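You operate a simulated robot arm through the tools that you are given. There is no shell and no other tool.

You are at the controls of a simulated robot arm. One attempt, no reset.

JOB
Fit a relay from the Spares drawer into the empty socket.
Fine: push the drawer home, close and lock the mains door, then switch the mains on; the other spares stay in the drawer. Where these are worked on the way, their far stop is far enough and under half their travel is too little: spares drawer.

It is judged by the outcome, as a careful person would: the job done as asked, and still so three seconds after it is handed in. It fails if anything else is knocked over, pushed out of place, dropped, spilled or broken.

ROBOT AND FRAMES
A 6-joint arm with a fingered hand, fixed in place. Base frame: the origin is at the foot of the arm, x ahead of it, y to its left, z up. Lengths are in m, angles in rad, forces in N, time in s.
With the tool pointing down near the work surface it reaches from about 0.34 to 0.64 m from the base axis. Its first joint turns from -2.897 to 2.897 rad. Payload 5 kg.
The tool frame sits at the grasp point between the pads (the TCP): z along the fingers, y along the line on which they close. The tips reach 0.043 m beyond it. The gripper opens to 0.144 m. The gripper's body begins 0.05 m behind the TCP. The gripper is a hand of 5 fingers: y runs from the thumb to the fingers, the wrist lies at [-0.021, -0.133, -0.233] in the tool frame, and closing takes about 1.5 s.
Orientation is that of the tool frame in the base frame, as a unit quaternion [w, x, y, z]. With the fingers straight down and the wrist toward the robot, the tool's x, y and z point along [0, 1, 0], [1, 0, 0] and [0, 0, -1] of the base frame.

CONTROLS
- The arm moves only by the tool step_arm. Its argument "plan" is a list of rows, each a list of 6 numbers: the shift along the tool's x, y, z in units of 400 mm (1.0 is 400 mm), then the turn, a rotation vector about the tool's x, y, z in units of 120 degrees (1.0 is 120 degrees). In form: [[x, y, z, rx, ry, rz], ...]. A call has 1 to 20 rows; each row is the pose to reach, as a shift and turn from the pose commanded when the call began, along the tool's axes at that moment. "gripper" is the gripper command, from -1 (shut) to 1 (fully open), values between in proportion, set as the call begins (left out, the last holds). A call with a number of a shift or a turn outside -1 to 1 is refused whole. Each row takes 0.2 s and may step no farther than 0.05 m and 0.15 rad from the row before; otherwise, or with a gripper value out of range, the whole call is refused. Where a pose cannot be reached the arm comes as near as it can. A force on the tool above 70 N (or 10 N above the force at the start of the call, whichever is more), or a blocked arm, ends the call early, and 0.2 s more pass. The fingers move at their own pace (about 0.072 m/s each) and stop on an object; they squeeze with about 34 N. The grip force told is the motor's: it shows also when the fingers shut on nothing. Time passes only in rows, and 0.2 s behind the last, so rows that repeat a pose let the fingers close. The reply holds the time, the measured pose of the TCP, the force on the tool along the base axes, the opening and the grip force, in the units named above and with some noise, with the torque about the TCP (base axes, N m) and any sound that the robot's microphone picked up, and new pictures: "show" is both (left out), scene, wrist or none.
- Cameras (640 x 400 px; columns grow to the right, rows downward): "scene" is fixed at [0.2294, -0.4965, 1.6176]; the picture's right is [0.41, 0.91, 0.00], its down [-0.53, 0.24, -0.81] and it looks along [-0.74, 0.33, 0.58] (base axes); focal length 214 px, centre (320, 200). "wrist" rides on the gripper at [0.086, -0.109, -0.168] in the tool frame; the picture's right is [-0.80, 0.28, -0.53], its down [-0.54, -0.73, 0.42] and it looks along [-0.27, 0.63, 0.73] (tool axes); focal length 275 px, centre (320, 200). There is no depth. A picture from a camera that has moved, and an enlarged one, comes with that camera's place and axes in the base frame and with its lens. The place of the scene camera against the robot may be out by one fixed shift of up to 0.018 m in any direction.
- lift_body(by): slides the trunk up (or, below 0, down) by that many m; the arm rides with it, the base frame stays. It gives what a move gives, with no picture.
- curl_fingers(index, middle, ring, little, thumb_bend, thumb_turn): sets how far each is bent, from 0 (flat) to 1 (curled in); at 0.3 the hand is open as for a grip, at 0.7 the pads meet at the TCP. One left out holds its place. A second passes; each finger stops where it meets its share of the squeeze, and holds until it gets a number again. A gripper value or a shape takes the hand back. It gives what a move gives, with no picture; readings hold the bend of each and the force on index, middle, ring, little, thumb and palm. thumb_turn goes from beside the hand (0) to across from the fingers (1), as for a grip.
- hand_shape(shape): the hand has 5 fingers and takes this shape, open, in about a second: jaw (thumb against the fingers, like two jaws); tri (thumb and two fingers); tip (a fingertip pinch); poke (one finger out to press); point (the index stretched); flat (the hand flat); cup (the hand cupped); fist (a fist). The gripper value then closes the fingers along that shape, each until it touches; the sizes above hold for jaw. It gives what a move gives, with no picture.
- close_up(camera, box): a new picture of the part [left, top, right, bottom] of that camera's present view, enlarged. It takes no simulated time.
- sign_off(): hands the job in; it is judged then, once.

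Places have to be worked out from the pictures, the camera data and where the tool is seen. Open the gripper and draw the arm clear of the work before you hand the job in, unless the task says otherwise.

The tools are called after "Request:" as a command line: name --pt "numbers of a row" for each row, then --argument value for the rest, lists and objects as JSON in quotes. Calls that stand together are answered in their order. step_arm: Moves the arm, as the interface text tells. Its arguments: {"type":"object","properties":{"plan":{"type":"array","items":{"type":"array","items":{"type":"number"}}},"gripper":{"type":"number"},"show":{"type":"string","enum":["both","scene","wrist","none"]}},"required":["plan"]} The other tools are called the same way: lift_body (by) slides the trunk up or down; hand_shape (shape) gives the hand a shape; curl_fingers (index, middle, ring, little, thumb_bend, thumb_turn) moves the fingers one by one; close_up (camera, box) takes an enlarged picture of a part of a camera's view; sign_off () hands the job in.

At the start:

```text
t: 0.0
tcp_pos: [0.2301, 0.2941, 1.5292]
orientation: [0.001, 0.708, 0.706, -0.001]
contact_force: [0.0, -0.2, -0.3]
ft_torque: [0.0, -0.04, 0.0]
grip_width: 0.144
grasp_force: 0.1
shape: jaw
bend: [0.3, 0.3, 0.3, 0.3, 0.3, 0.98]
finger forces: [0.1, 0.0, 0.1, 0.0, 0.0, 0.1]
trunk travel left (down, up): [-0.525, 0.065]
```

scene: 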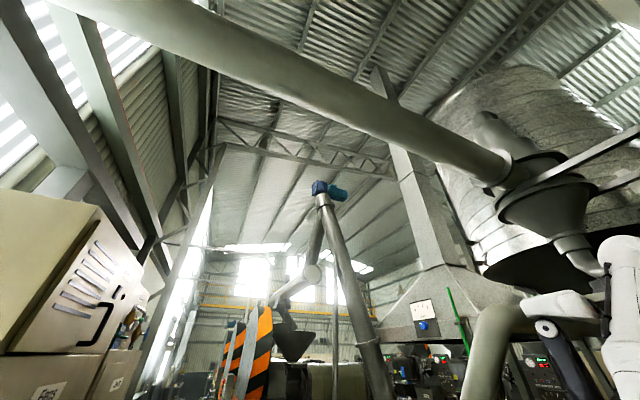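
wrist: 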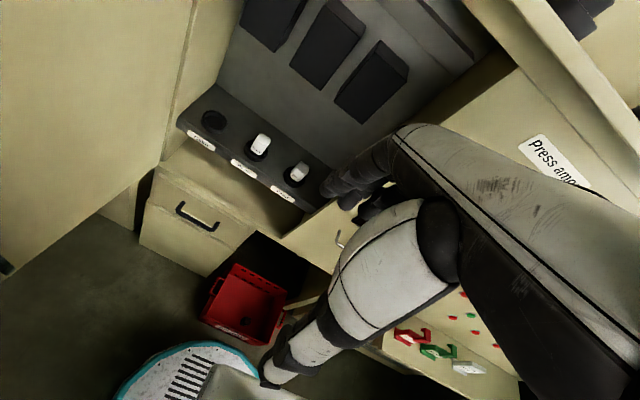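

The scene camera looks upward and shows little of the work; the wrist view shows cabinets, a row of relays, and a drawer. I take enlarged pictures to read details.

Request:
close_up --camera "wrist" --box '[120, 0, 440, 200]'

Request:
close_up --camera "wrist" --box '[100, 150, 420, 400]'

Request:
close_up --camera "wrist" --box '[360, 0, 640, 400]'

Request:
close_up --camera "scene" --box '[0, 180, 320, 400]'

Request:
close_up --camera "scene" --box '[320, 180, 640, 400]'

```text
2.00 times, centred on (280, 100) of wrist
camera zoom: at [0.1218, 0.3813, 1.6956], right [0.28, -0.8, 0.54], down [-0.73, -0.54, -0.42], along [0.63, -0.27, -0.73], focal length 551 px, centre (400, 400)
```

zoom: 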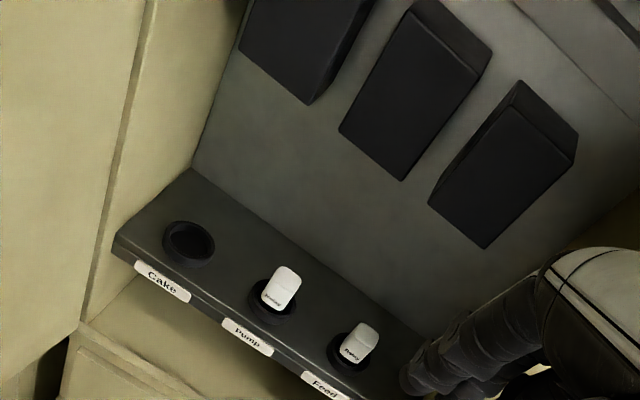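

```text
1.60 times, centred on (260, 275) of wrist
camera zoom: at [0.1218, 0.3813, 1.6956], right [0.28, -0.8, 0.54], down [-0.73, -0.54, -0.42], along [0.63, -0.27, -0.73], focal length 440 px, centre (416, 80)
```

zoom: 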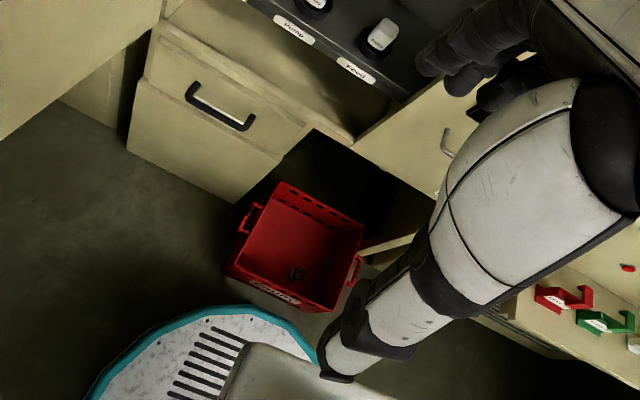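

```text
1.00 times, centred on (500, 200) of wrist (not enlarged: the box is as wide or as high as the picture)
camera zoom: at [0.1218, 0.3813, 1.6956], right [0.28, -0.8, 0.54], down [-0.73, -0.54, -0.42], along [0.63, -0.27, -0.73], focal length 275 px, centre (140, 200)
```

zoom: 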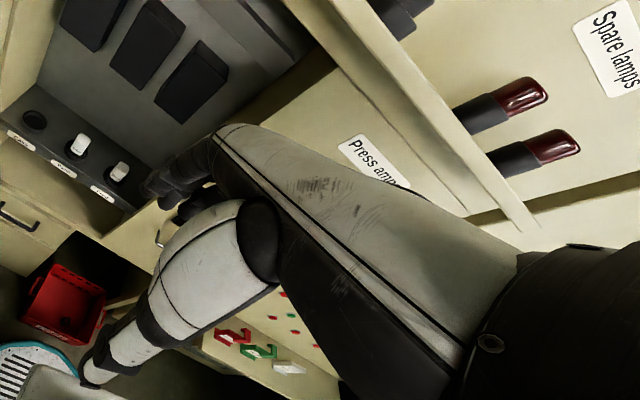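

```text
1.82 times, centred on (160, 290) of scene
camera zoom: at [0.2294, -0.4965, 1.6176], right [0.41, 0.91, 0.0], down [-0.53, 0.24, -0.81], along [-0.74, 0.33, 0.58], focal length 390 px, centre (611, 36)
```

zoom: 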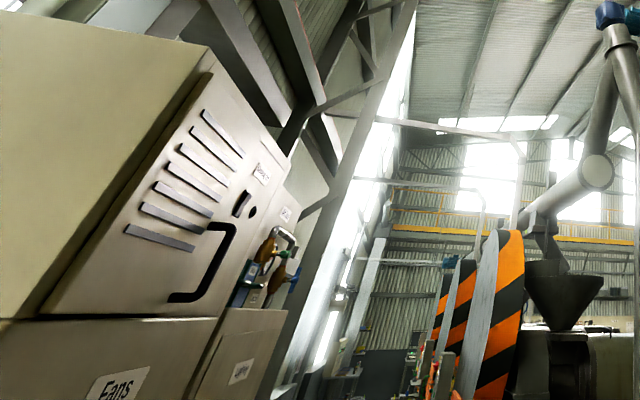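

```text
1.82 times, centred on (480, 290) of scene
camera zoom: at [0.2294, -0.4965, 1.6176], right [0.41, 0.91, 0.0], down [-0.53, 0.24, -0.81], along [-0.74, 0.33, 0.58], focal length 390 px, centre (29, 36)
```

zoom: 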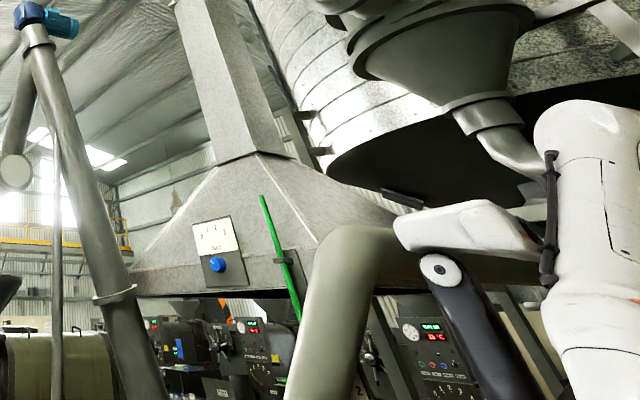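

The wrist camera sees the relay shelf (Cake empty, Pump, Feed) and drawers beneath. I shift the hand 0.12 m to the right (base −y) to triangulate by parallax.

Request:
step_arm --pt "-0.1 0 0 0 0 0" --pt "-0.2 0 0 0 0 0" --pt "-0.3 0 0 0 0 0" --show "wrist"

```text
t: 0.8
tcp_pos: [0.2301, 0.1728, 1.5315]
orientation: [0.0, 0.708, 0.707, 0.0]
contact_force: [0.6, 0.3, -0.4]
ft_torque: [-0.02, 0.0, 0.03]
grip_width: 0.1438
grasp_force: 0.1
shape: jaw
bend: [0.3, 0.3, 0.3, 0.3, 0.3, 0.98]
finger forces: [0.1, 0.0, 0.1, 0.0, 0.0, 0.0]
trunk travel left (down, up): [-0.525, 0.065]
camera wrist: at [0.122, 0.2595, 1.6978], right [0.28, -0.8, 0.53], down [-0.73, -0.54, -0.42], along [0.63, -0.27, -0.73], focal length 275 px, centre (320, 200)
```

wrist: 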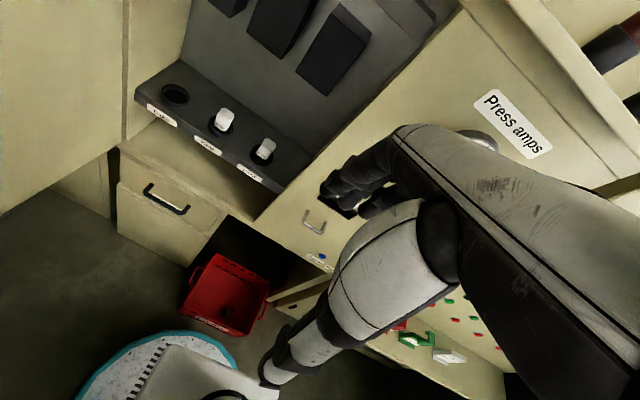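

I estimate the Cake socket near (0.73, 0.54, 1.02), and the black drawer handle near (0.585, 0.43, 0.72). I enlarge labels here and in the scene view to tell what is what.

Request:
close_up --camera "wrist" --box '[260, 180, 380, 300]'

Request:
close_up --camera "wrist" --box '[100, 120, 260, 240]'

Request:
close_up --camera "scene" --box '[40, 230, 170, 320]'

Request:
close_up --camera "scene" --box '[0, 310, 160, 400]'

Request:
close_up --camera "wrist" --box '[120, 50, 320, 200]'

```text
3.33 times, centred on (320, 240) of wrist
camera zoom: at [0.122, 0.2595, 1.6978], right [0.28, -0.8, 0.53], down [-0.73, -0.54, -0.42], along [0.63, -0.27, -0.73], focal length 918 px, centre (320, 67)
```

zoom: 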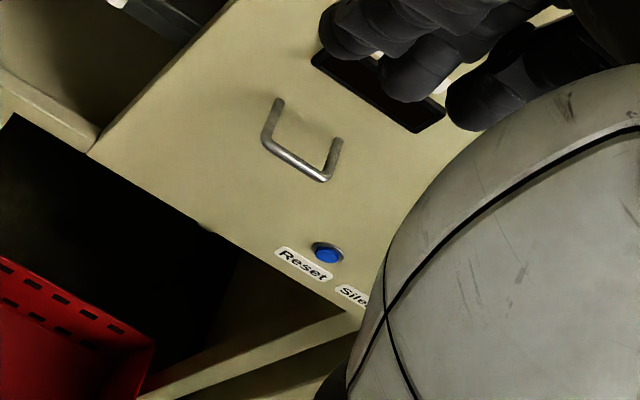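

```text
3.33 times, centred on (180, 180) of wrist
camera zoom: at [0.122, 0.2595, 1.6978], right [0.28, -0.8, 0.53], down [-0.73, -0.54, -0.42], along [0.63, -0.27, -0.73], focal length 918 px, centre (787, 267)
```

zoom: 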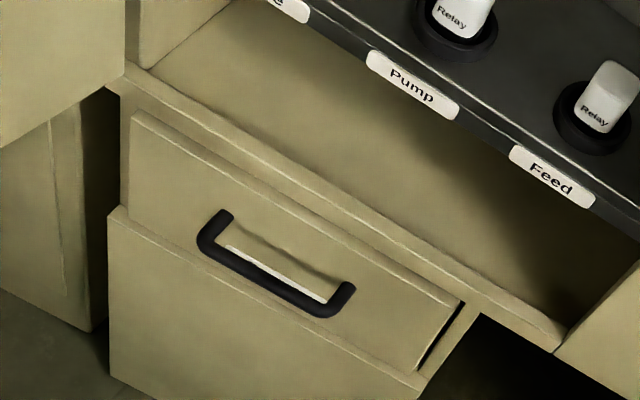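

```text
4.44 times, centred on (105, 275) of scene
camera zoom: at [0.2294, -0.4965, 1.6176], right [0.41, 0.91, 0.0], down [-0.53, 0.24, -0.81], along [-0.74, 0.33, 0.58], focal length 953 px, centre (1276, -133)
```

zoom: 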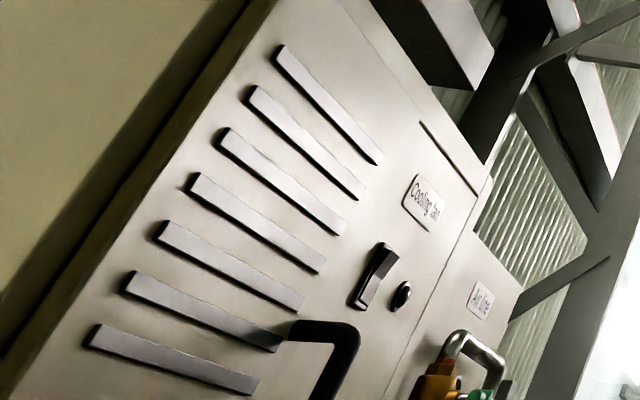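

```text
4.00 times, centred on (80, 355) of scene
camera zoom: at [0.2294, -0.4965, 1.6176], right [0.41, 0.91, 0.0], down [-0.53, 0.24, -0.81], along [-0.74, 0.33, 0.58], focal length 858 px, centre (1280, -420)
```

zoom: 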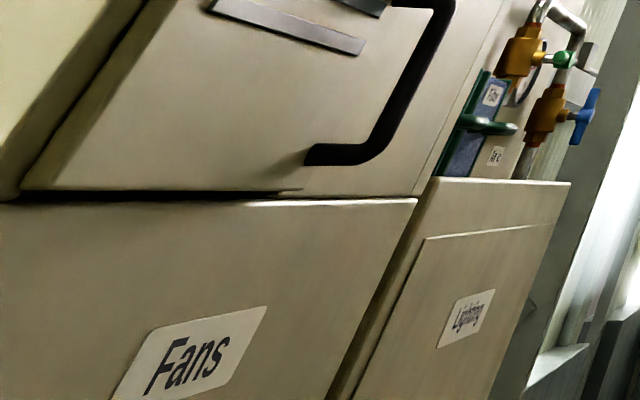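

```text
2.67 times, centred on (220, 125) of wrist
camera zoom: at [0.122, 0.2595, 1.6978], right [0.28, -0.8, 0.53], down [-0.73, -0.54, -0.42], along [0.63, -0.27, -0.73], focal length 734 px, centre (587, 400)
```

zoom: 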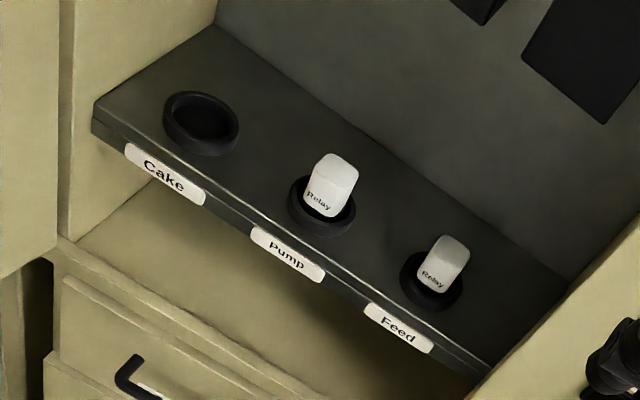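

The shelf sits in an open cabinet whose door seems to be the large panel at left. I turn the hand left (about the vertical) to look at that panel.

Request:
step_arm --pt "0 0 0 0 0 -0.07" --pt "0 0 0 0 0 -0.14" --pt "0 0 0 0 0 -0.21" --pt "0 0 0 0 0 -0.28" --pt "0 0 0 0 0 -0.35" --pt "0 0 0 0 0 -0.42" --show "wrist"

```text
t: 2.2
tcp_pos: [0.2303, 0.1746, 1.5301]
orientation: [0.001, 0.338, 0.941, -0.001]
contact_force: [-0.5, 0.4, -0.2]
ft_torque: [-0.03, 0.01, 0.02]
grip_width: 0.1439
grasp_force: 0.0
shape: jaw
bend: [0.3, 0.3, 0.3, 0.3, 0.3, 0.98]
finger forces: [0.0, 0.0, 0.0, 0.1, 0.0, 0.1]
trunk travel left (down, up): [-0.525, 0.065]
camera wrist: at [0.0944, 0.1459, 1.6966], right [0.79, -0.29, 0.54], down [-0.04, -0.91, -0.42], along [0.61, 0.31, -0.73], focal length 275 px, centre (320, 200)
```

wrist: 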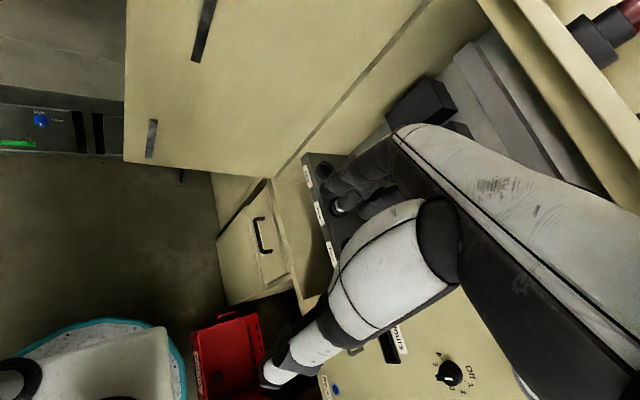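

Now I see the whole door panel with dark bars, and a rotary switch lower right. I enlarge these.

Request:
close_up --camera "wrist" --box '[320, 300, 520, 400]'

Request:
close_up --camera "wrist" --box '[110, 0, 410, 190]'

Request:
close_up --camera "wrist" --box '[200, 150, 360, 300]'

Request:
close_up --camera "wrist" --box '[0, 60, 220, 200]'

```text
3.20 times, centred on (420, 350) of wrist
camera zoom: at [0.0944, 0.1459, 1.6966], right [0.79, -0.29, 0.54], down [-0.04, -0.91, -0.42], along [0.61, 0.31, -0.73], focal length 881 px, centre (0, -280)
```

zoom: 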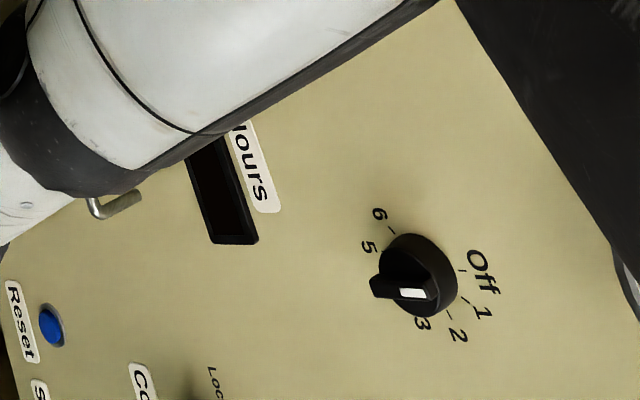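

```text
2.11 times, centred on (260, 95) of wrist
camera zoom: at [0.0944, 0.1459, 1.6966], right [0.79, -0.29, 0.54], down [-0.04, -0.91, -0.42], along [0.61, 0.31, -0.73], focal length 580 px, centre (446, 421)
```

zoom: 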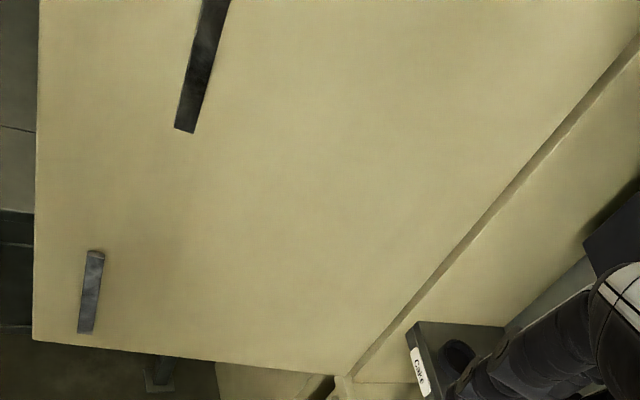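

```text
2.67 times, centred on (280, 225) of wrist
camera zoom: at [0.0944, 0.1459, 1.6966], right [0.79, -0.29, 0.54], down [-0.04, -0.91, -0.42], along [0.61, 0.31, -0.73], focal length 734 px, centre (427, 133)
```

zoom: 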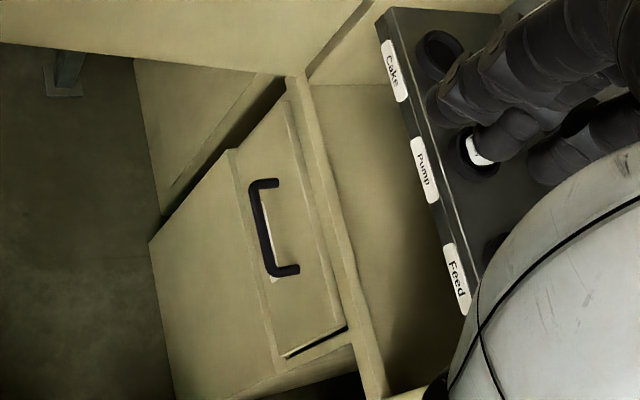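

```text
2.86 times, centred on (110, 130) of wrist
camera zoom: at [0.0944, 0.1459, 1.6966], right [0.79, -0.29, 0.54], down [-0.04, -0.91, -0.42], along [0.61, 0.31, -0.73], focal length 786 px, centre (920, 400)
```

zoom: 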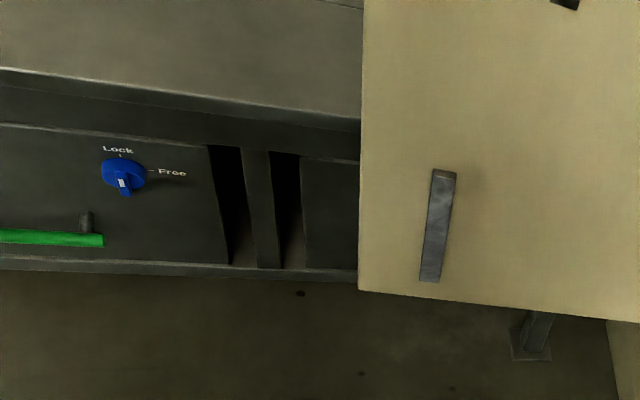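

The rotary at lower right is an amps selector with Off/1–6; I've not yet found the mains switch. I turn back to facing forward and move a bit forward, then pitch the hand up to look straight ahead.

Request:
step_arm --pt "-0.055 0.032 0 0 0 0.07" --pt "-0.11 0.064 0 0 0 0.14" --pt "-0.165 0.096 0 0 0 0.21" --pt "-0.22 0.128 0 0 0 0.28" --pt "-0.275 0.16 0 0 0 0.35" --pt "-0.328 0.19 0 0 0 0.42" --show "none"

Request:
step_arm --pt "0 0 0 -0.07 0 0" --pt "0 0 0 -0.14 0 0" --pt "0 0 0 -0.21 0 0" --pt "0 0 0 -0.28 0 0" --pt "0 0 0 -0.35 0 0" --show "wrist"

```text
t: 3.6
tcp_pos: [0.3813, 0.1488, 1.5294]
orientation: [0.001, 0.708, 0.706, -0.001]
contact_force: [-0.1, -0.2, -0.2]
ft_torque: [-0.02, 0.05, 0.03]
grip_width: 0.1437
grasp_force: 0.0
shape: jaw
bend: [0.3, 0.3, 0.3, 0.3, 0.3, 0.98]
finger forces: [0.1, 0.0, 0.1, 0.0, 0.0, 0.0]
trunk travel left (down, up): [-0.525, 0.065]
```

```text
t: 4.8
tcp_pos: [0.3796, 0.1489, 1.5295]
orientation: [0.255, 0.66, 0.659, 0.253]
contact_force: [-0.1, 0.1, -0.4]
ft_torque: [0.03, -0.03, 0.02]
grip_width: 0.1442
grasp_force: 0.1
shape: jaw
bend: [0.3, 0.3, 0.3, 0.3, 0.3, 0.98]
finger forces: [0.0, 0.0, 0.0, 0.0, 0.0, 0.0]
trunk travel left (down, up): [-0.525, 0.065]
camera wrist: at [0.1866, 0.2358, 1.5798], right [-0.15, -0.8, 0.59], down [-0.25, -0.54, -0.8], along [0.96, -0.27, -0.12], focal length 275 px, centre (320, 200)
```

wrist: 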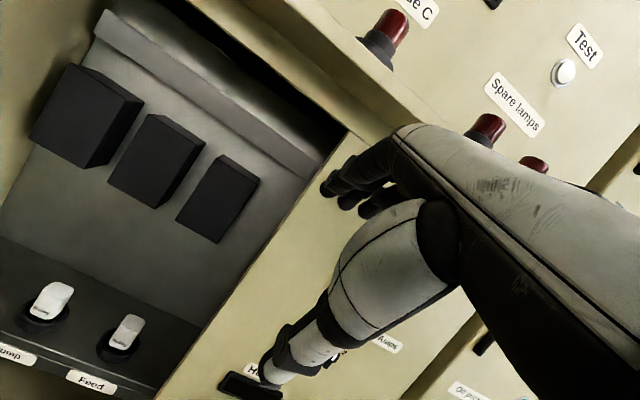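

The cabinet interior has three black contactors and the relay shelf; more panel lies to the right. I yaw right to view the rest of the fixtures.

Request:
step_arm --pt "0 0 0 0 -0.0426 0.0473" --pt "0 0 0 0 -0.0852 0.0947" --pt "0 0 0 0 -0.1278 0.142" --pt "0 0 0 0 -0.1704 0.1893" --pt "0 0 0 0 -0.213 0.2367" --pt "0 0 0 0 -0.2556 0.284" --pt "0 0 0 0 -0.2982 0.3313" --show "wrist"

```text
t: 6.4
tcp_pos: [0.3821, 0.1466, 1.5297]
orientation: [0.338, 0.876, 0.322, 0.123]
contact_force: [-0.6, -0.6, -0.1]
ft_torque: [0.05, -0.04, 0.06]
grip_width: 0.1441
grasp_force: 0.0
shape: jaw
bend: [0.3, 0.3, 0.3, 0.3, 0.3, 0.98]
finger forces: [0.0, 0.0, 0.1, 0.0, 0.1, 0.0]
out of reach, approached as far as the arm can: row 7
trunk travel left (down, up): [-0.525, 0.065]
camera wrist: at [0.3224, 0.3499, 1.5803], right [-0.7, -0.4, 0.59], down [-0.58, -0.16, -0.8], along [0.42, -0.9, -0.12], focal length 275 px, centre (320, 200)
```

wrist: 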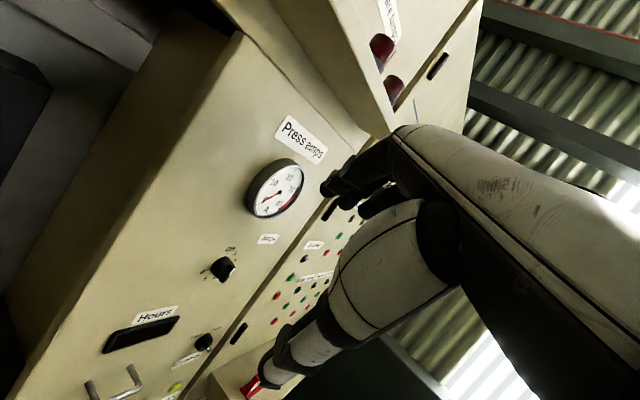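

The main panel has an ammeter, a selector, an hours meter and indicator lights. I lower the trunk to look at the lower part of these panels.

Request:
lift_body --by -0.25

Request:
close_up --camera "wrist" --box '[0, 0, 640, 400]'

```text
t: 9.0
tcp_pos: [0.3827, 0.1469, 1.2787]
orientation: [0.337, 0.875, 0.323, 0.124]
contact_force: [-0.2, -0.6, 0.5]
ft_torque: [0.0, -0.01, 0.04]
grip_width: 0.144
grasp_force: 0.0
shape: jaw
bend: [0.3, 0.3, 0.3, 0.3, 0.3, 0.98]
finger forces: [0.0, 0.0, 0.0, 0.0, 0.1, 0.0]
trunk travel left (down, up): [-0.275, 0.315]
```

```text
1.00 times, centred on (320, 200) of wrist (not enlarged: the box is as wide or as high as the picture)
camera zoom: at [0.3228, 0.3507, 1.3299], right [-0.7, -0.4, 0.59], down [-0.58, -0.16, -0.8], along [0.42, -0.9, -0.12], focal length 275 px, centre (320, 200)
```

zoom: 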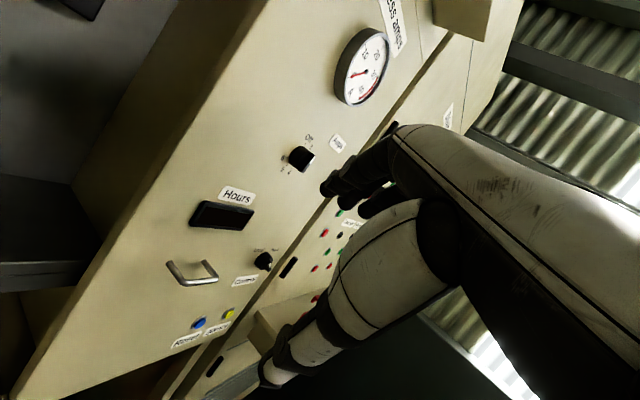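

No mains switch on this part of the panel yet. I yaw back and on to the left to look at the dark cabinet with the "Lock/Free" knob and green handle.

Request:
step_arm --pt "0 0 0 0 0.0463 -0.0514" --pt "0 0 0 0 0.0926 -0.1028" --pt "0 0 0 0 0.1389 -0.1542" --pt "0 0 0 0 0.1852 -0.2056" --pt "0 0 0 0 0.2315 -0.257" --pt "0 0 0 0 0.2778 -0.3084" --pt "0 0 0 0 0.3241 -0.3598" --pt "0 0 0 0 0.3704 -0.4112" --pt "0 0 0 0 0.4167 -0.4626" --pt "0 0 0 0 0.463 -0.514" --pt "0 0 0 0 0.5093 -0.5654" --pt "0 0 0 0 0.5556 -0.6168" --show "wrist"

```text
t: 11.0
tcp_pos: [0.3483, 0.2141, 1.2722]
orientation: [0.272, 0.39, 0.842, 0.254]
contact_force: [0.5, -0.4, 0.1]
ft_torque: [0.04, 0.04, 0.05]
grip_width: 0.1439
grasp_force: 0.1
shape: jaw
bend: [0.3, 0.3, 0.3, 0.3, 0.3, 0.97]
finger forces: [0.0, 0.0, 0.1, 0.0, 0.0, 0.0]
trunk travel left (down, up): [-0.275, 0.315]
stopped in row 9: the arm was blocked; the commanded pose is now the measured one
camera wrist: at [0.135, 0.1865, 1.3014], right [0.23, -0.59, 0.77], down [0.2, -0.75, -0.63], along [0.95, 0.3, -0.06], focal length 275 px, centre (320, 200)
```

wrist: 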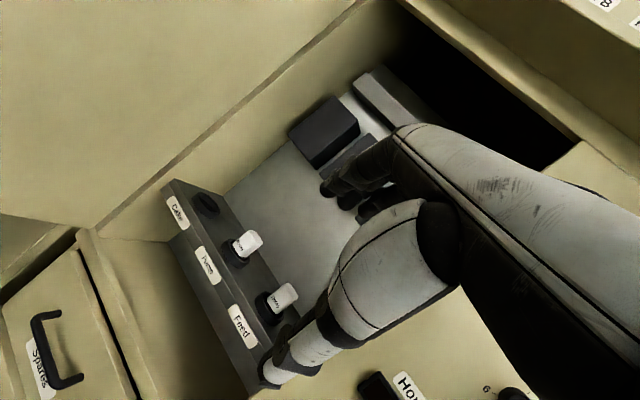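

The label confirms the drawer "Spares". The pose was at an arm limit, so I return to tool-down yawed left and look from there.

Request:
step_arm --pt "0 0 0 0.0538 0.0283 -0.0148" --pt "0 0 0 0.1077 0.0567 -0.0297" --pt "0 0 0 0.1615 0.085 -0.0445" --pt "0 0 0 0.2153 0.1133 -0.0593" --pt "0 0 0 0.2692 0.1417 -0.0742" --pt "0 0 0 0.323 0.17 -0.089" --show "wrist"

```text
t: 11.6
tcp_pos: [0.2954, 0.2556, 1.2853]
orientation: [0.177, 0.294, 0.917, 0.203]
contact_force: [-1.0, -0.7, 0.8]
ft_torque: [0.04, 0.0, -0.02]
grip_width: 0.1441
grasp_force: 0.0
shape: jaw
bend: [0.3, 0.3, 0.3, 0.3, 0.3, 0.97]
finger forces: [0.1, 0.1, 0.1, 0.0, 0.0, 0.1]
trunk travel left (down, up): [-0.275, 0.315]
stopped in row 3: the arm was blocked; the commanded pose is now the measured one
camera wrist: at [0.1047, 0.1826, 1.3584], right [0.51, -0.42, 0.76], down [0.26, -0.76, -0.6], along [0.82, 0.5, -0.27], focal length 275 px, centre (320, 200)
```

wrist: 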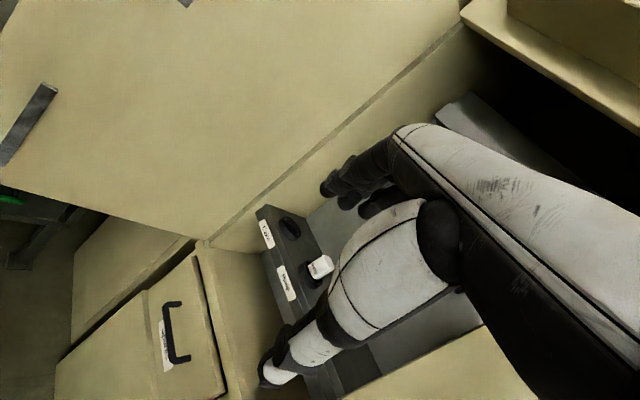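

The arm is again blocked near the body. I draw the hand forward-right, away from the trunk, to free it.

Request:
step_arm --pt "-0.086 -0.0175 0.011 0 0 0" --pt "-0.172 -0.035 0.022 0 0 0" --pt "-0.258 -0.0525 0.033 0 0 0" --pt "-0.344 -0.07 0.044 0 0 0" --show "none"

```text
t: 12.1
tcp_pos: [0.2352, 0.293, 1.2867]
orientation: [0.145, 0.146, 0.951, 0.23]
contact_force: [-0.1, -0.2, -0.8]
ft_torque: [-0.01, 0.05, 0.02]
grip_width: 0.1441
grasp_force: 0.1
shape: jaw
bend: [0.3, 0.3, 0.3, 0.3, 0.3, 0.97]
finger forces: [0.0, 0.1, 0.0, 0.0, 0.0, 0.0]
trunk travel left (down, up): [-0.275, 0.315]
stopped in row 2: the arm was blocked; the commanded pose is now the measured one
```

The arm moved opposite to the command, likely swinging between joint branches. I check the view before moving more.

Request:
close_up --camera "wrist" --box '[0, 0, 640, 400]'

Request:
close_up --camera "scene" --box '[320, 200, 640, 400]'

```text
1.00 times, centred on (320, 200) of wrist (not enlarged: the box is as wide or as high as the picture)
camera zoom: at [0.0757, 0.1648, 1.3579], right [0.6, -0.25, 0.76], down [0.49, -0.64, -0.6], along [0.63, 0.73, -0.27], focal length 275 px, centre (320, 200)
```

zoom: 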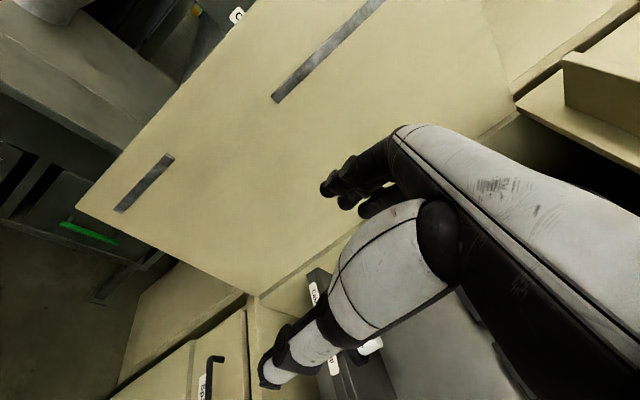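

```text
2.00 times, centred on (480, 300) of scene
camera zoom: at [0.2294, -0.4965, 1.6176], right [0.41, 0.91, 0.0], down [-0.53, 0.24, -0.81], along [-0.74, 0.33, 0.58], focal length 429 px, centre (0, 0)
```

zoom: 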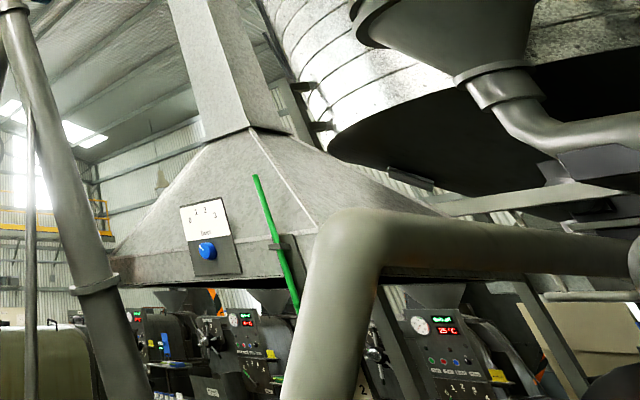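

The view is fine but the wrist sits close to the base axis. I go to a tool-down pose facing forward, farther out, in small steps.

Request:
step_arm --pt "-0.0455 -0.0228 -0.0017 0.0274 -0.0062 0.0588" --pt "-0.091 -0.0456 -0.0034 0.0548 -0.0124 0.1176" --pt "-0.1365 -0.0684 -0.0051 0.0822 -0.0186 0.1764" --pt "-0.182 -0.0912 -0.0068 0.1096 -0.0248 0.2352" --pt "-0.2275 -0.114 -0.0085 0.137 -0.031 0.294" --pt "-0.273 -0.1368 -0.0102 0.1644 -0.0372 0.3528" --pt "-0.3185 -0.1596 -0.0119 0.1918 -0.0434 0.4116" --pt "-0.364 -0.1824 -0.0136 0.2192 -0.0496 0.4704" --pt "-0.4095 -0.2052 -0.0153 0.2466 -0.0558 0.5292" --pt "-0.455 -0.228 -0.017 0.274 -0.062 0.588" --show "wrist"

```text
t: 14.3
tcp_pos: [0.3813, 0.1499, 1.2874]
orientation: [-0.001, 0.709, 0.706, 0.001]
contact_force: [0.3, 0.5, -0.9]
ft_torque: [0.05, 0.01, -0.05]
grip_width: 0.1441
grasp_force: 0.1
shape: jaw
bend: [0.3, 0.3, 0.3, 0.3, 0.3, 0.97]
finger forces: [0.0, 0.0, 0.0, 0.0, 0.0, 0.1]
trunk travel left (down, up): [-0.275, 0.315]
camera wrist: at [0.2727, 0.2365, 1.4546], right [0.28, -0.8, 0.53], down [-0.73, -0.54, -0.42], along [0.63, -0.27, -0.73], focal length 275 px, centre (320, 200)
```

wrist: 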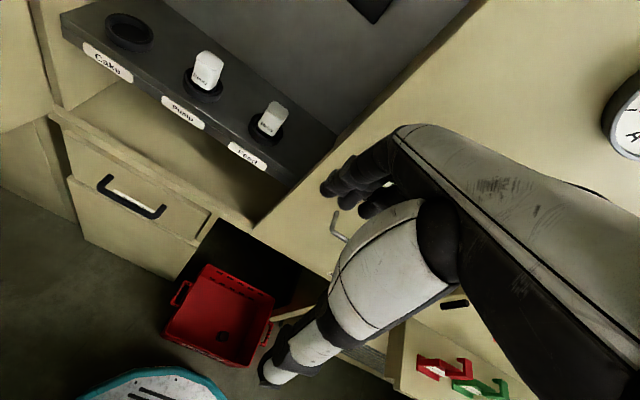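

The pose is good now. The drawer handle triangulates to about (0.577, 0.43, 0.715). I lower the trunk so the arm can work at the drawer height.

Request:
lift_body --by -0.25

Request:
close_up --camera "wrist" --box '[0, 0, 640, 400]'

```text
t: 16.9
tcp_pos: [0.3805, 0.1494, 1.0389]
orientation: [0.0, 0.708, 0.707, 0.001]
contact_force: [0.1, 0.5, -0.3]
ft_torque: [0.0, 0.02, -0.04]
grip_width: 0.144
grasp_force: 0.0
shape: jaw
bend: [0.3, 0.3, 0.3, 0.3, 0.3, 0.97]
finger forces: [0.0, 0.0, 0.1, 0.0, 0.1, 0.0]
trunk travel left (down, up): [-0.025, 0.565]
```

```text
1.00 times, centred on (320, 200) of wrist (not enlarged: the box is as wide or as high as the picture)
camera zoom: at [0.2722, 0.2363, 1.2046], right [0.28, -0.8, 0.53], down [-0.73, -0.54, -0.43], along [0.63, -0.27, -0.73], focal length 275 px, centre (320, 200)
```

zoom: 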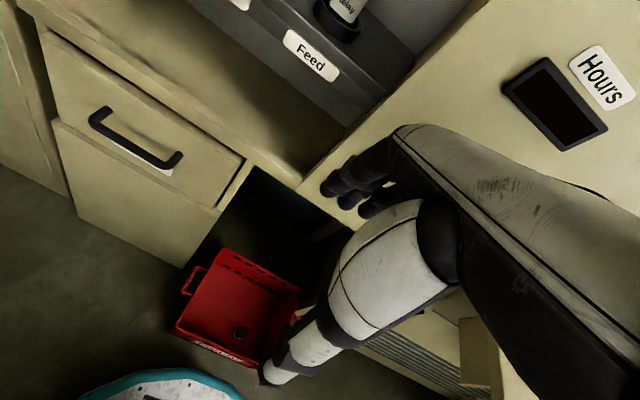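

Enlarging the drawer handle for accurate pixel positions.

Request:
close_up --camera "wrist" --box '[30, 40, 270, 220]'

```text
2.22 times, centred on (150, 130) of wrist
camera zoom: at [0.2722, 0.2363, 1.2046], right [0.28, -0.8, 0.53], down [-0.73, -0.54, -0.43], along [0.63, -0.27, -0.73], focal length 612 px, centre (698, 356)
```

zoom: 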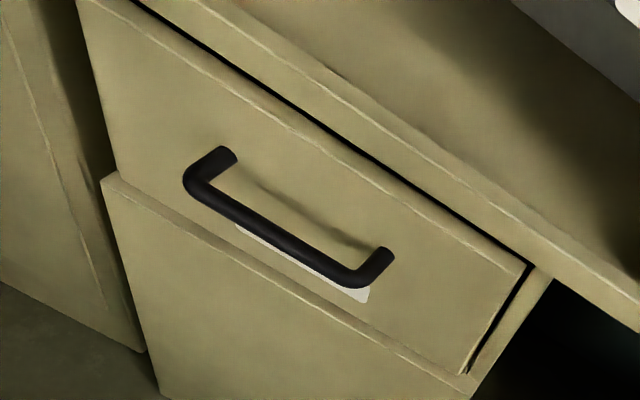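

Handle estimate is about (0.58, 0.435, 0.68), with the drawer front roughly 4 cm behind it. I go to a pre-grasp standing off, fingers pointing forward at (0.40, 0.43, 0.85).

Request:
step_arm --pt "0.0636 0.0045 0.0432 -0.0682 0 0" --pt "0.1273 0.0091 0.0864 -0.1364 0 0" --pt "0.1909 0.0136 0.1295 -0.2045 0 0" --pt "0.2545 0.0182 0.1727 -0.2727 0 0" --pt "0.3182 0.0227 0.2159 -0.3409 0 0" --pt "0.3818 0.0273 0.2591 -0.4091 0 0" --show "wrist"

```text
t: 18.3
tcp_pos: [0.3923, 0.3047, 0.9332]
orientation: [0.294, 0.643, 0.642, 0.297]
contact_force: [-0.6, -0.5, 0.8]
ft_torque: [0.01, 0.03, 0.08]
grip_width: 0.1439
grasp_force: 0.0
shape: jaw
bend: [0.3, 0.3, 0.3, 0.3, 0.3, 0.98]
finger forces: [0.0, 0.0, 0.0, 0.0, 0.0, 0.1]
trunk travel left (down, up): [-0.025, 0.565]
camera wrist: at [0.1946, 0.3912, 0.9607], right [-0.22, -0.8, 0.56], down [-0.15, -0.54, -0.83], along [0.96, -0.27, 0.0], focal length 275 px, centre (320, 200)
```

wrist: 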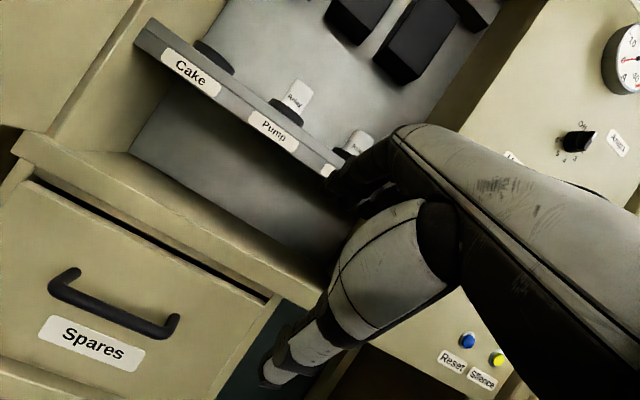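

Triangulating across views puts the handle bar at x≈0.564, y 0.357–0.503, z≈0.70, drawer front about x≈0.607. I move to the pre-grasp (0.45, 0.43, 0.70) with fingers straight forward.

Request:
step_arm --pt "0.0394 -0.0431 0.0612 -0.0426 0 0" --pt "0.0788 -0.0862 0.1225 -0.0852 0 0" --pt "0.1181 -0.1294 0.1838 -0.1279 0 0" --pt "0.1575 -0.1725 0.245 -0.1705 0 0" --pt "0.1969 -0.2156 0.3062 -0.2131 0 0" --pt "0.2363 -0.2588 0.3675 -0.2557 0 0" --pt "0.2756 -0.3019 0.4288 -0.2984 0 0" --pt "0.315 -0.345 0.49 -0.341 0 0" --show "wrist"

```text
t: 20.1
tcp_pos: [0.4401, 0.4494, 0.736]
orientation: [0.457, 0.551, 0.53, 0.454]
contact_force: [-0.6, -0.6, 1.3]
ft_torque: [-0.04, 0.09, 0.02]
grip_width: 0.1441
grasp_force: 0.0
shape: jaw
bend: [0.3, 0.3, 0.3, 0.3, 0.3, 0.98]
finger forces: [0.1, 0.0, 0.1, 0.1, 0.0, 0.1]
out of reach, approached as far as the arm can: row 7, 8
trunk travel left (down, up): [-0.025, 0.565]
camera wrist: at [0.2582, 0.5414, 0.6581], right [-0.5, -0.79, 0.36], down [0.28, -0.54, -0.8], along [0.82, -0.3, 0.49], focal length 275 px, centre (320, 200)
```

wrist: 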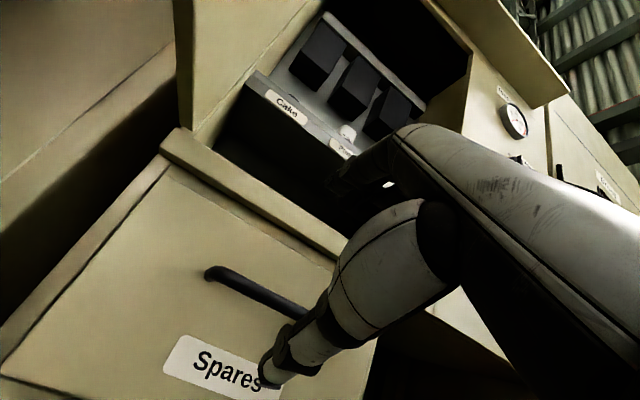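

Rows 7–8 were slightly out of reach, but the hand is nearly there (pitch ~80°). I lower the trunk its last 2 cm and check where it rests.

Request:
lift_body --by -0.02

Request:
step_arm --pt "0 0 0 0 0 0" --gripper 0.2 --show "wrist"

```text
t: 20.7
tcp_pos: [0.4398, 0.4495, 0.7159]
orientation: [0.458, 0.552, 0.53, 0.453]
contact_force: [-0.5, 0.3, -0.7]
ft_torque: [-0.01, 0.03, 0.01]
grip_width: 0.1437
grasp_force: 0.0
shape: jaw
bend: [0.3, 0.3, 0.3, 0.3, 0.3, 0.98]
finger forces: [0.0, 0.1, 0.0, 0.0, 0.0, 0.1]
trunk travel left (down, up): [-0.005, 0.585]
```

```text
t: 21.1
tcp_pos: [0.4391, 0.4496, 0.7152]
orientation: [0.457, 0.55, 0.531, 0.454]
contact_force: [-0.8, 0.1, -0.5]
ft_torque: [-0.01, -0.01, 0.02]
grip_width: 0.0892
grasp_force: 0.0
shape: jaw
bend: [0.28, 0.4, 0.37, 0.44, 0.65, 1.0]
finger forces: [0.0, 0.0, 0.1, 0.0, 0.0, 0.0]
trunk travel left (down, up): [-0.005, 0.585]
camera wrist: at [0.2581, 0.5415, 0.6377], right [-0.5, -0.79, 0.36], down [0.28, -0.54, -0.79], along [0.82, -0.3, 0.49], focal length 275 px, centre (320, 200)
```

wrist: 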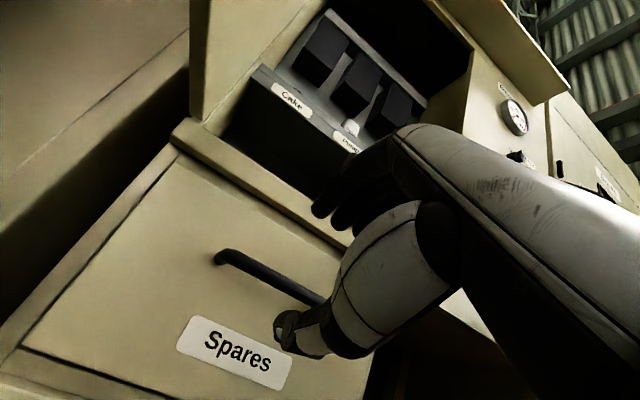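

The bar projection agrees with (0.564, ~0.43, 0.70). I advance so the fingers straddle the bar, TCP to about (0.545, 0.43, 0.70).

Request:
step_arm --pt "-0.011 0.003 0.066 0 0 0" --pt "-0.0225 0.006 0.132 0 0 0" --pt "-0.034 0.009 0.198 0 0 0" --pt "-0.045 0.0125 0.264 0 0 0" --show "wrist"

```text
t: 22.1
tcp_pos: [0.5436, 0.4357, 0.7088]
orientation: [0.453, 0.558, 0.532, 0.447]
contact_force: [-1.3, 0.0, 0.5]
ft_torque: [-0.03, 0.0, -0.02]
grip_width: 0.0867
grasp_force: 0.1
shape: jaw
bend: [0.28, 0.41, 0.38, 0.43, 0.65, 1.0]
finger forces: [0.0, 0.0, 0.0, 0.0, 0.0, 0.1]
out of reach, approached as far as the arm can: row 3, 4
trunk travel left (down, up): [-0.005, 0.585]
camera wrist: at [0.3614, 0.5297, 0.6367], right [-0.5, -0.79, 0.37], down [0.26, -0.54, -0.8], along [0.83, -0.3, 0.47], focal length 275 px, centre (320, 200)
```

wrist: 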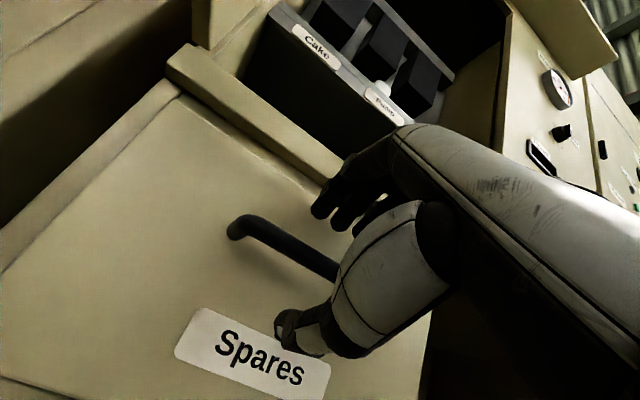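

The bar passes between the fingers (above) and the thumb (below). I close the hand on it.

Request:
step_arm --pt "0 0 0 0 0 0" --pt "0 0 0 0 0 0" --pt "0 0 0 0 0 0" --pt "0 0 0 0 0 0" --pt "0 0 0 0 0 0" --pt "0 0 0 0 0 0" --pt "0 0 0 0 0 0" --gripper -1 --show "wrist"

```text
t: 23.7
tcp_pos: [0.5458, 0.4362, 0.709]
orientation: [0.452, 0.559, 0.533, 0.446]
contact_force: [3.5, 0.2, -6.2]
ft_torque: [-0.36, 0.02, -0.2]
grip_width: 0.0053
grasp_force: 34.1
shape: jaw
bend: [0.7, 0.7, 0.7, 0.7, 0.75, 1.0]
finger forces: [15.6, 4.0, 2.9, 4.3, 29.1, 0.0]
trunk travel left (down, up): [-0.005, 0.585]
camera wrist: at [0.3619, 0.5294, 0.6358], right [-0.5, -0.79, 0.37], down [0.26, -0.54, -0.8], along [0.83, -0.3, 0.47], focal length 275 px, centre (320, 200)
```

wrist: 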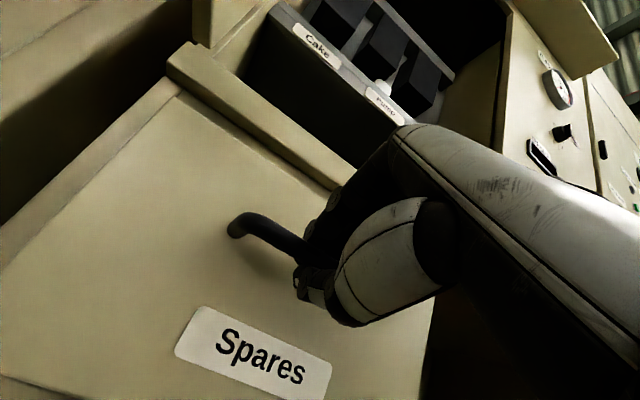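

The pads met near 5 mm; the bar may be held or hooked. I pull gently toward −x by 0.1 m and watch whether the drawer follows.

Request:
step_arm --pt "-0.002 -0.012 -0.061 0 0 0" --pt "-0.004 -0.024 -0.122 0 0 0" --pt "-0.006 -0.036 -0.184 0 0 0" --pt "-0.0085 -0.048 -0.245 0 0 0" --show "wrist"

```text
t: 24.7
tcp_pos: [0.4417, 0.4347, 0.7089]
orientation: [0.455, 0.552, 0.532, 0.453]
contact_force: [1.0, 4.1, -1.4]
ft_torque: [-0.28, 0.05, -0.08]
grip_width: 0.0068
grasp_force: 34.1
shape: jaw
bend: [0.7, 0.7, 0.7, 0.7, 0.76, 1.0]
finger forces: [15.8, 3.7, 3.3, 4.3, 26.8, 0.0]
out of reach, approached as far as the arm can: row 1, 2
trunk travel left (down, up): [-0.005, 0.585]
camera wrist: at [0.2597, 0.5273, 0.632], right [-0.49, -0.79, 0.36], down [0.28, -0.54, -0.8], along [0.82, -0.29, 0.48], focal length 275 px, centre (320, 200)
```

wrist: 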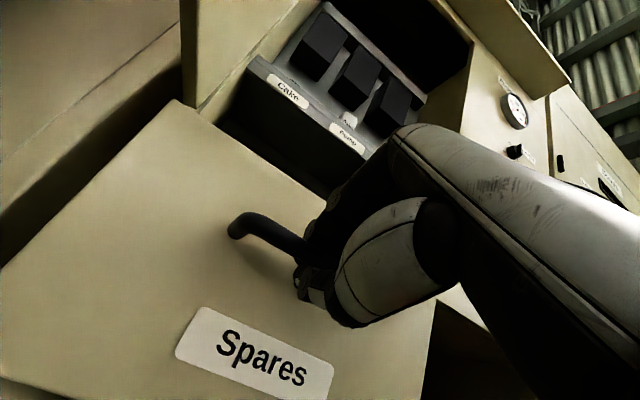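

The drawer slides with the hand. I keep pulling another 0.1 m.

Request:
step_arm --pt "-0.002 -0.0095 -0.0625 0 0 0" --pt "-0.004 -0.019 -0.125 0 0 0" --pt "-0.005 -0.0285 -0.187 0 0 0" --pt "-0.0065 -0.038 -0.25 0 0 0" --show "wrist"

```text
t: 25.7
tcp_pos: [0.3401, 0.4339, 0.7087]
orientation: [0.456, 0.552, 0.533, 0.451]
contact_force: [-0.9, 17.1, -6.3]
ft_torque: [-0.13, 0.1, 0.27]
grip_width: 0.0068
grasp_force: 34.3
shape: jaw
bend: [0.7, 0.7, 0.7, 0.7, 0.76, 1.0]
finger forces: [14.8, 3.7, 3.6, 3.1, 27.4, 0.0]
trunk travel left (down, up): [-0.005, 0.585]
camera wrist: at [0.1581, 0.5261, 0.6319], right [-0.49, -0.79, 0.36], down [0.28, -0.54, -0.8], along [0.82, -0.29, 0.48], focal length 275 px, centre (320, 200)
```

wrist: 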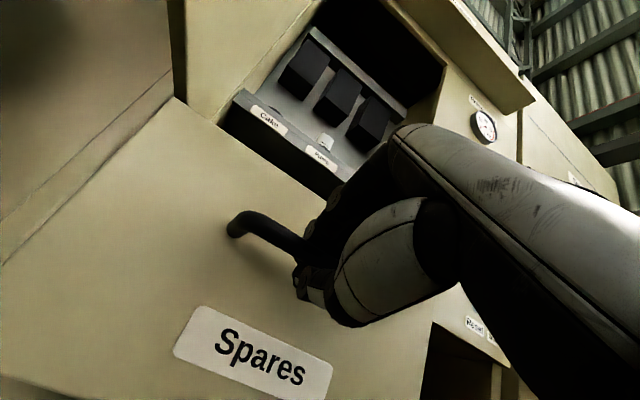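

About 0.205 m open so far, with a sideways load of 17 N from my slight drift in y. I pull 0.06 m more while correcting sideways.

Request:
step_arm --pt "0.008 -0.006 -0.0375 0 0 0" --pt "0.01 -0.012 -0.075 0 0 0" --pt "0.01 -0.018 -0.1125 0 0 0" --pt "0.01 -0.024 -0.15 0 0 0" --show "wrist"

```text
t: 26.7
tcp_pos: [0.288, 0.4367, 0.7101]
orientation: [0.449, 0.556, 0.539, 0.446]
contact_force: [-0.1, -15.5, -14.3]
ft_torque: [-0.17, 0.21, -0.33]
grip_width: 0.0064
grasp_force: 33.7
shape: jaw
bend: [0.7, 0.7, 0.7, 0.7, 0.76, 1.0]
finger forces: [13.0, 3.2, 3.0, 2.0, 31.4, 0.0]
out of reach, approached as far as the arm can: row 3, 4
trunk travel left (down, up): [-0.005, 0.585]
camera wrist: at [0.1038, 0.5286, 0.6362], right [-0.49, -0.79, 0.37], down [0.26, -0.54, -0.8], along [0.83, -0.29, 0.47], focal length 275 px, centre (320, 200)
```

wrist: 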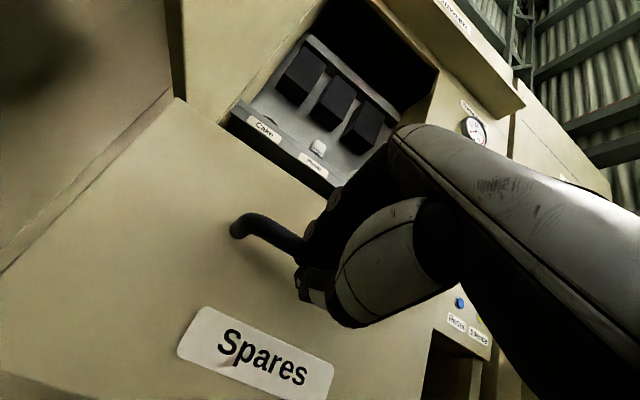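

The drawer is about 0.26 m open, and the arm can draw no farther. I open the hand to release the handle.

Request:
step_arm --pt "0 0 0 0 0 0" --pt "0 0 0 0 0 0" --pt "0 0 0 0 0 0" --pt "0 0 0 0 0 0" --pt "0 0 0 0 0 0" --pt "0 0 0 0 0 0" --gripper 0.6 --show "wrist"

```text
t: 28.1
tcp_pos: [0.2859, 0.4384, 0.7113]
orientation: [0.45, 0.554, 0.538, 0.448]
contact_force: [-0.1, 0.2, 0.9]
ft_torque: [-0.03, -0.09, 0.05]
grip_width: 0.1152
grasp_force: 0.0
shape: jaw
bend: [0.26, 0.34, 0.32, 0.33, 0.52, 0.99]
finger forces: [0.5, 0.7, 0.0, 0.1, 0.0, 0.0]
trunk travel left (down, up): [-0.005, 0.585]
camera wrist: at [0.103, 0.5298, 0.6369], right [-0.49, -0.79, 0.37], down [0.26, -0.54, -0.8], along [0.83, -0.29, 0.47], focal length 275 px, centre (320, 200)
```

wrist: 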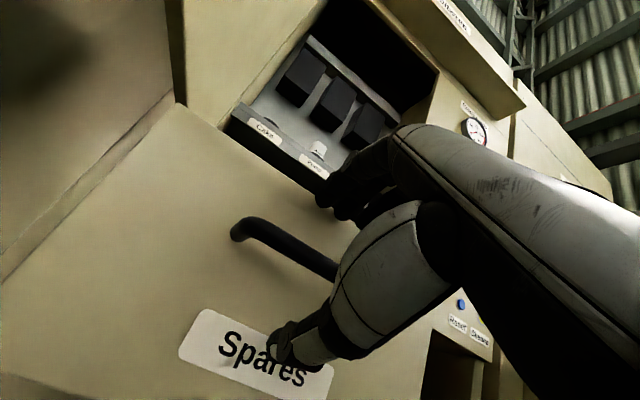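

Released. I slide back and to the right (−x, −y) to clear the handle.

Request:
step_arm --pt "-0.05 0 -0.03 0 0 0" --pt "-0.1 0 -0.06 0 0 0" --pt "-0.15 0 -0.09 0 0 0" --pt "-0.2 0 -0.11 0 0 0" --show "wrist"

```text
t: 29.1
tcp_pos: [0.2698, 0.3747, 0.7113]
orientation: [0.447, 0.556, 0.542, 0.445]
contact_force: [-0.1, -0.9, -0.2]
ft_torque: [0.01, 0.01, 0.05]
grip_width: 0.1151
grasp_force: 0.0
shape: jaw
bend: [0.26, 0.34, 0.32, 0.33, 0.52, 0.99]
finger forces: [0.0, 0.0, 0.0, 0.0, 0.0, 0.0]
out of reach, approached as far as the arm can: row 1, 2, 3, 4
trunk travel left (down, up): [-0.005, 0.585]
camera wrist: at [0.0851, 0.4653, 0.6395], right [-0.48, -0.79, 0.38], down [0.26, -0.54, -0.8], along [0.84, -0.29, 0.46], focal length 275 px, centre (320, 200)
```

wrist: 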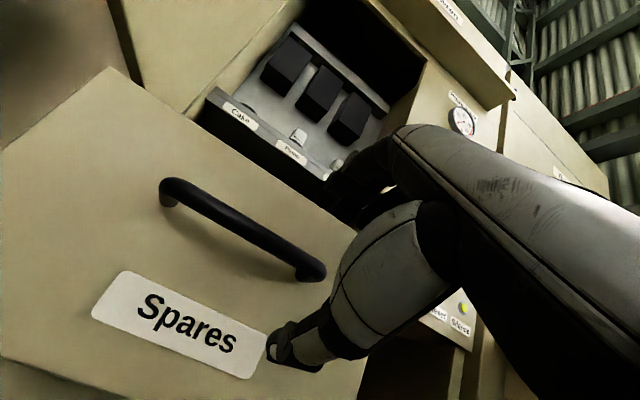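

The hand slid to y≈0.375. I continue right to clear the handle's end.

Request:
step_arm --pt "-0.08 0 0 0 0 0" --pt "-0.16 0 0 0 0 0" --pt "-0.24 0 0 0 0 0" --pt "-0.32 0 0 0 0 0" --show "wrist"

```text
t: 30.1
tcp_pos: [0.2849, 0.3108, 0.7063]
orientation: [0.449, 0.556, 0.539, 0.446]
contact_force: [0.1, 0.5, -0.5]
ft_torque: [-0.03, -0.01, 0.02]
grip_width: 0.1152
grasp_force: 0.1
shape: jaw
bend: [0.26, 0.34, 0.32, 0.33, 0.52, 0.99]
finger forces: [0.0, 0.0, 0.0, 0.0, 0.0, 0.1]
out of reach, approached as far as the arm can: row 1, 2, 3, 4
trunk travel left (down, up): [-0.005, 0.585]
camera wrist: at [0.1014, 0.4023, 0.6347], right [-0.48, -0.79, 0.38], down [0.26, -0.54, -0.8], along [0.84, -0.29, 0.46], focal length 275 px, centre (320, 200)
```

wrist: 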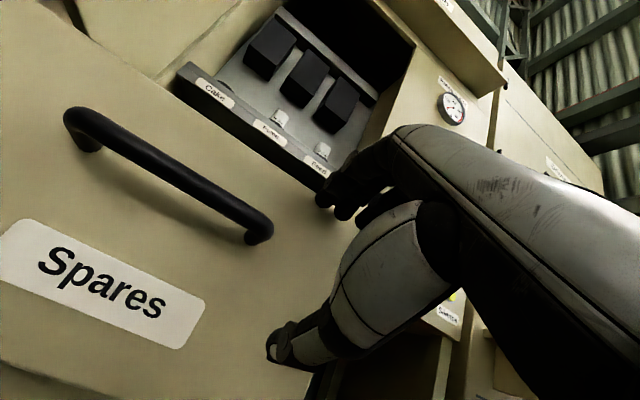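

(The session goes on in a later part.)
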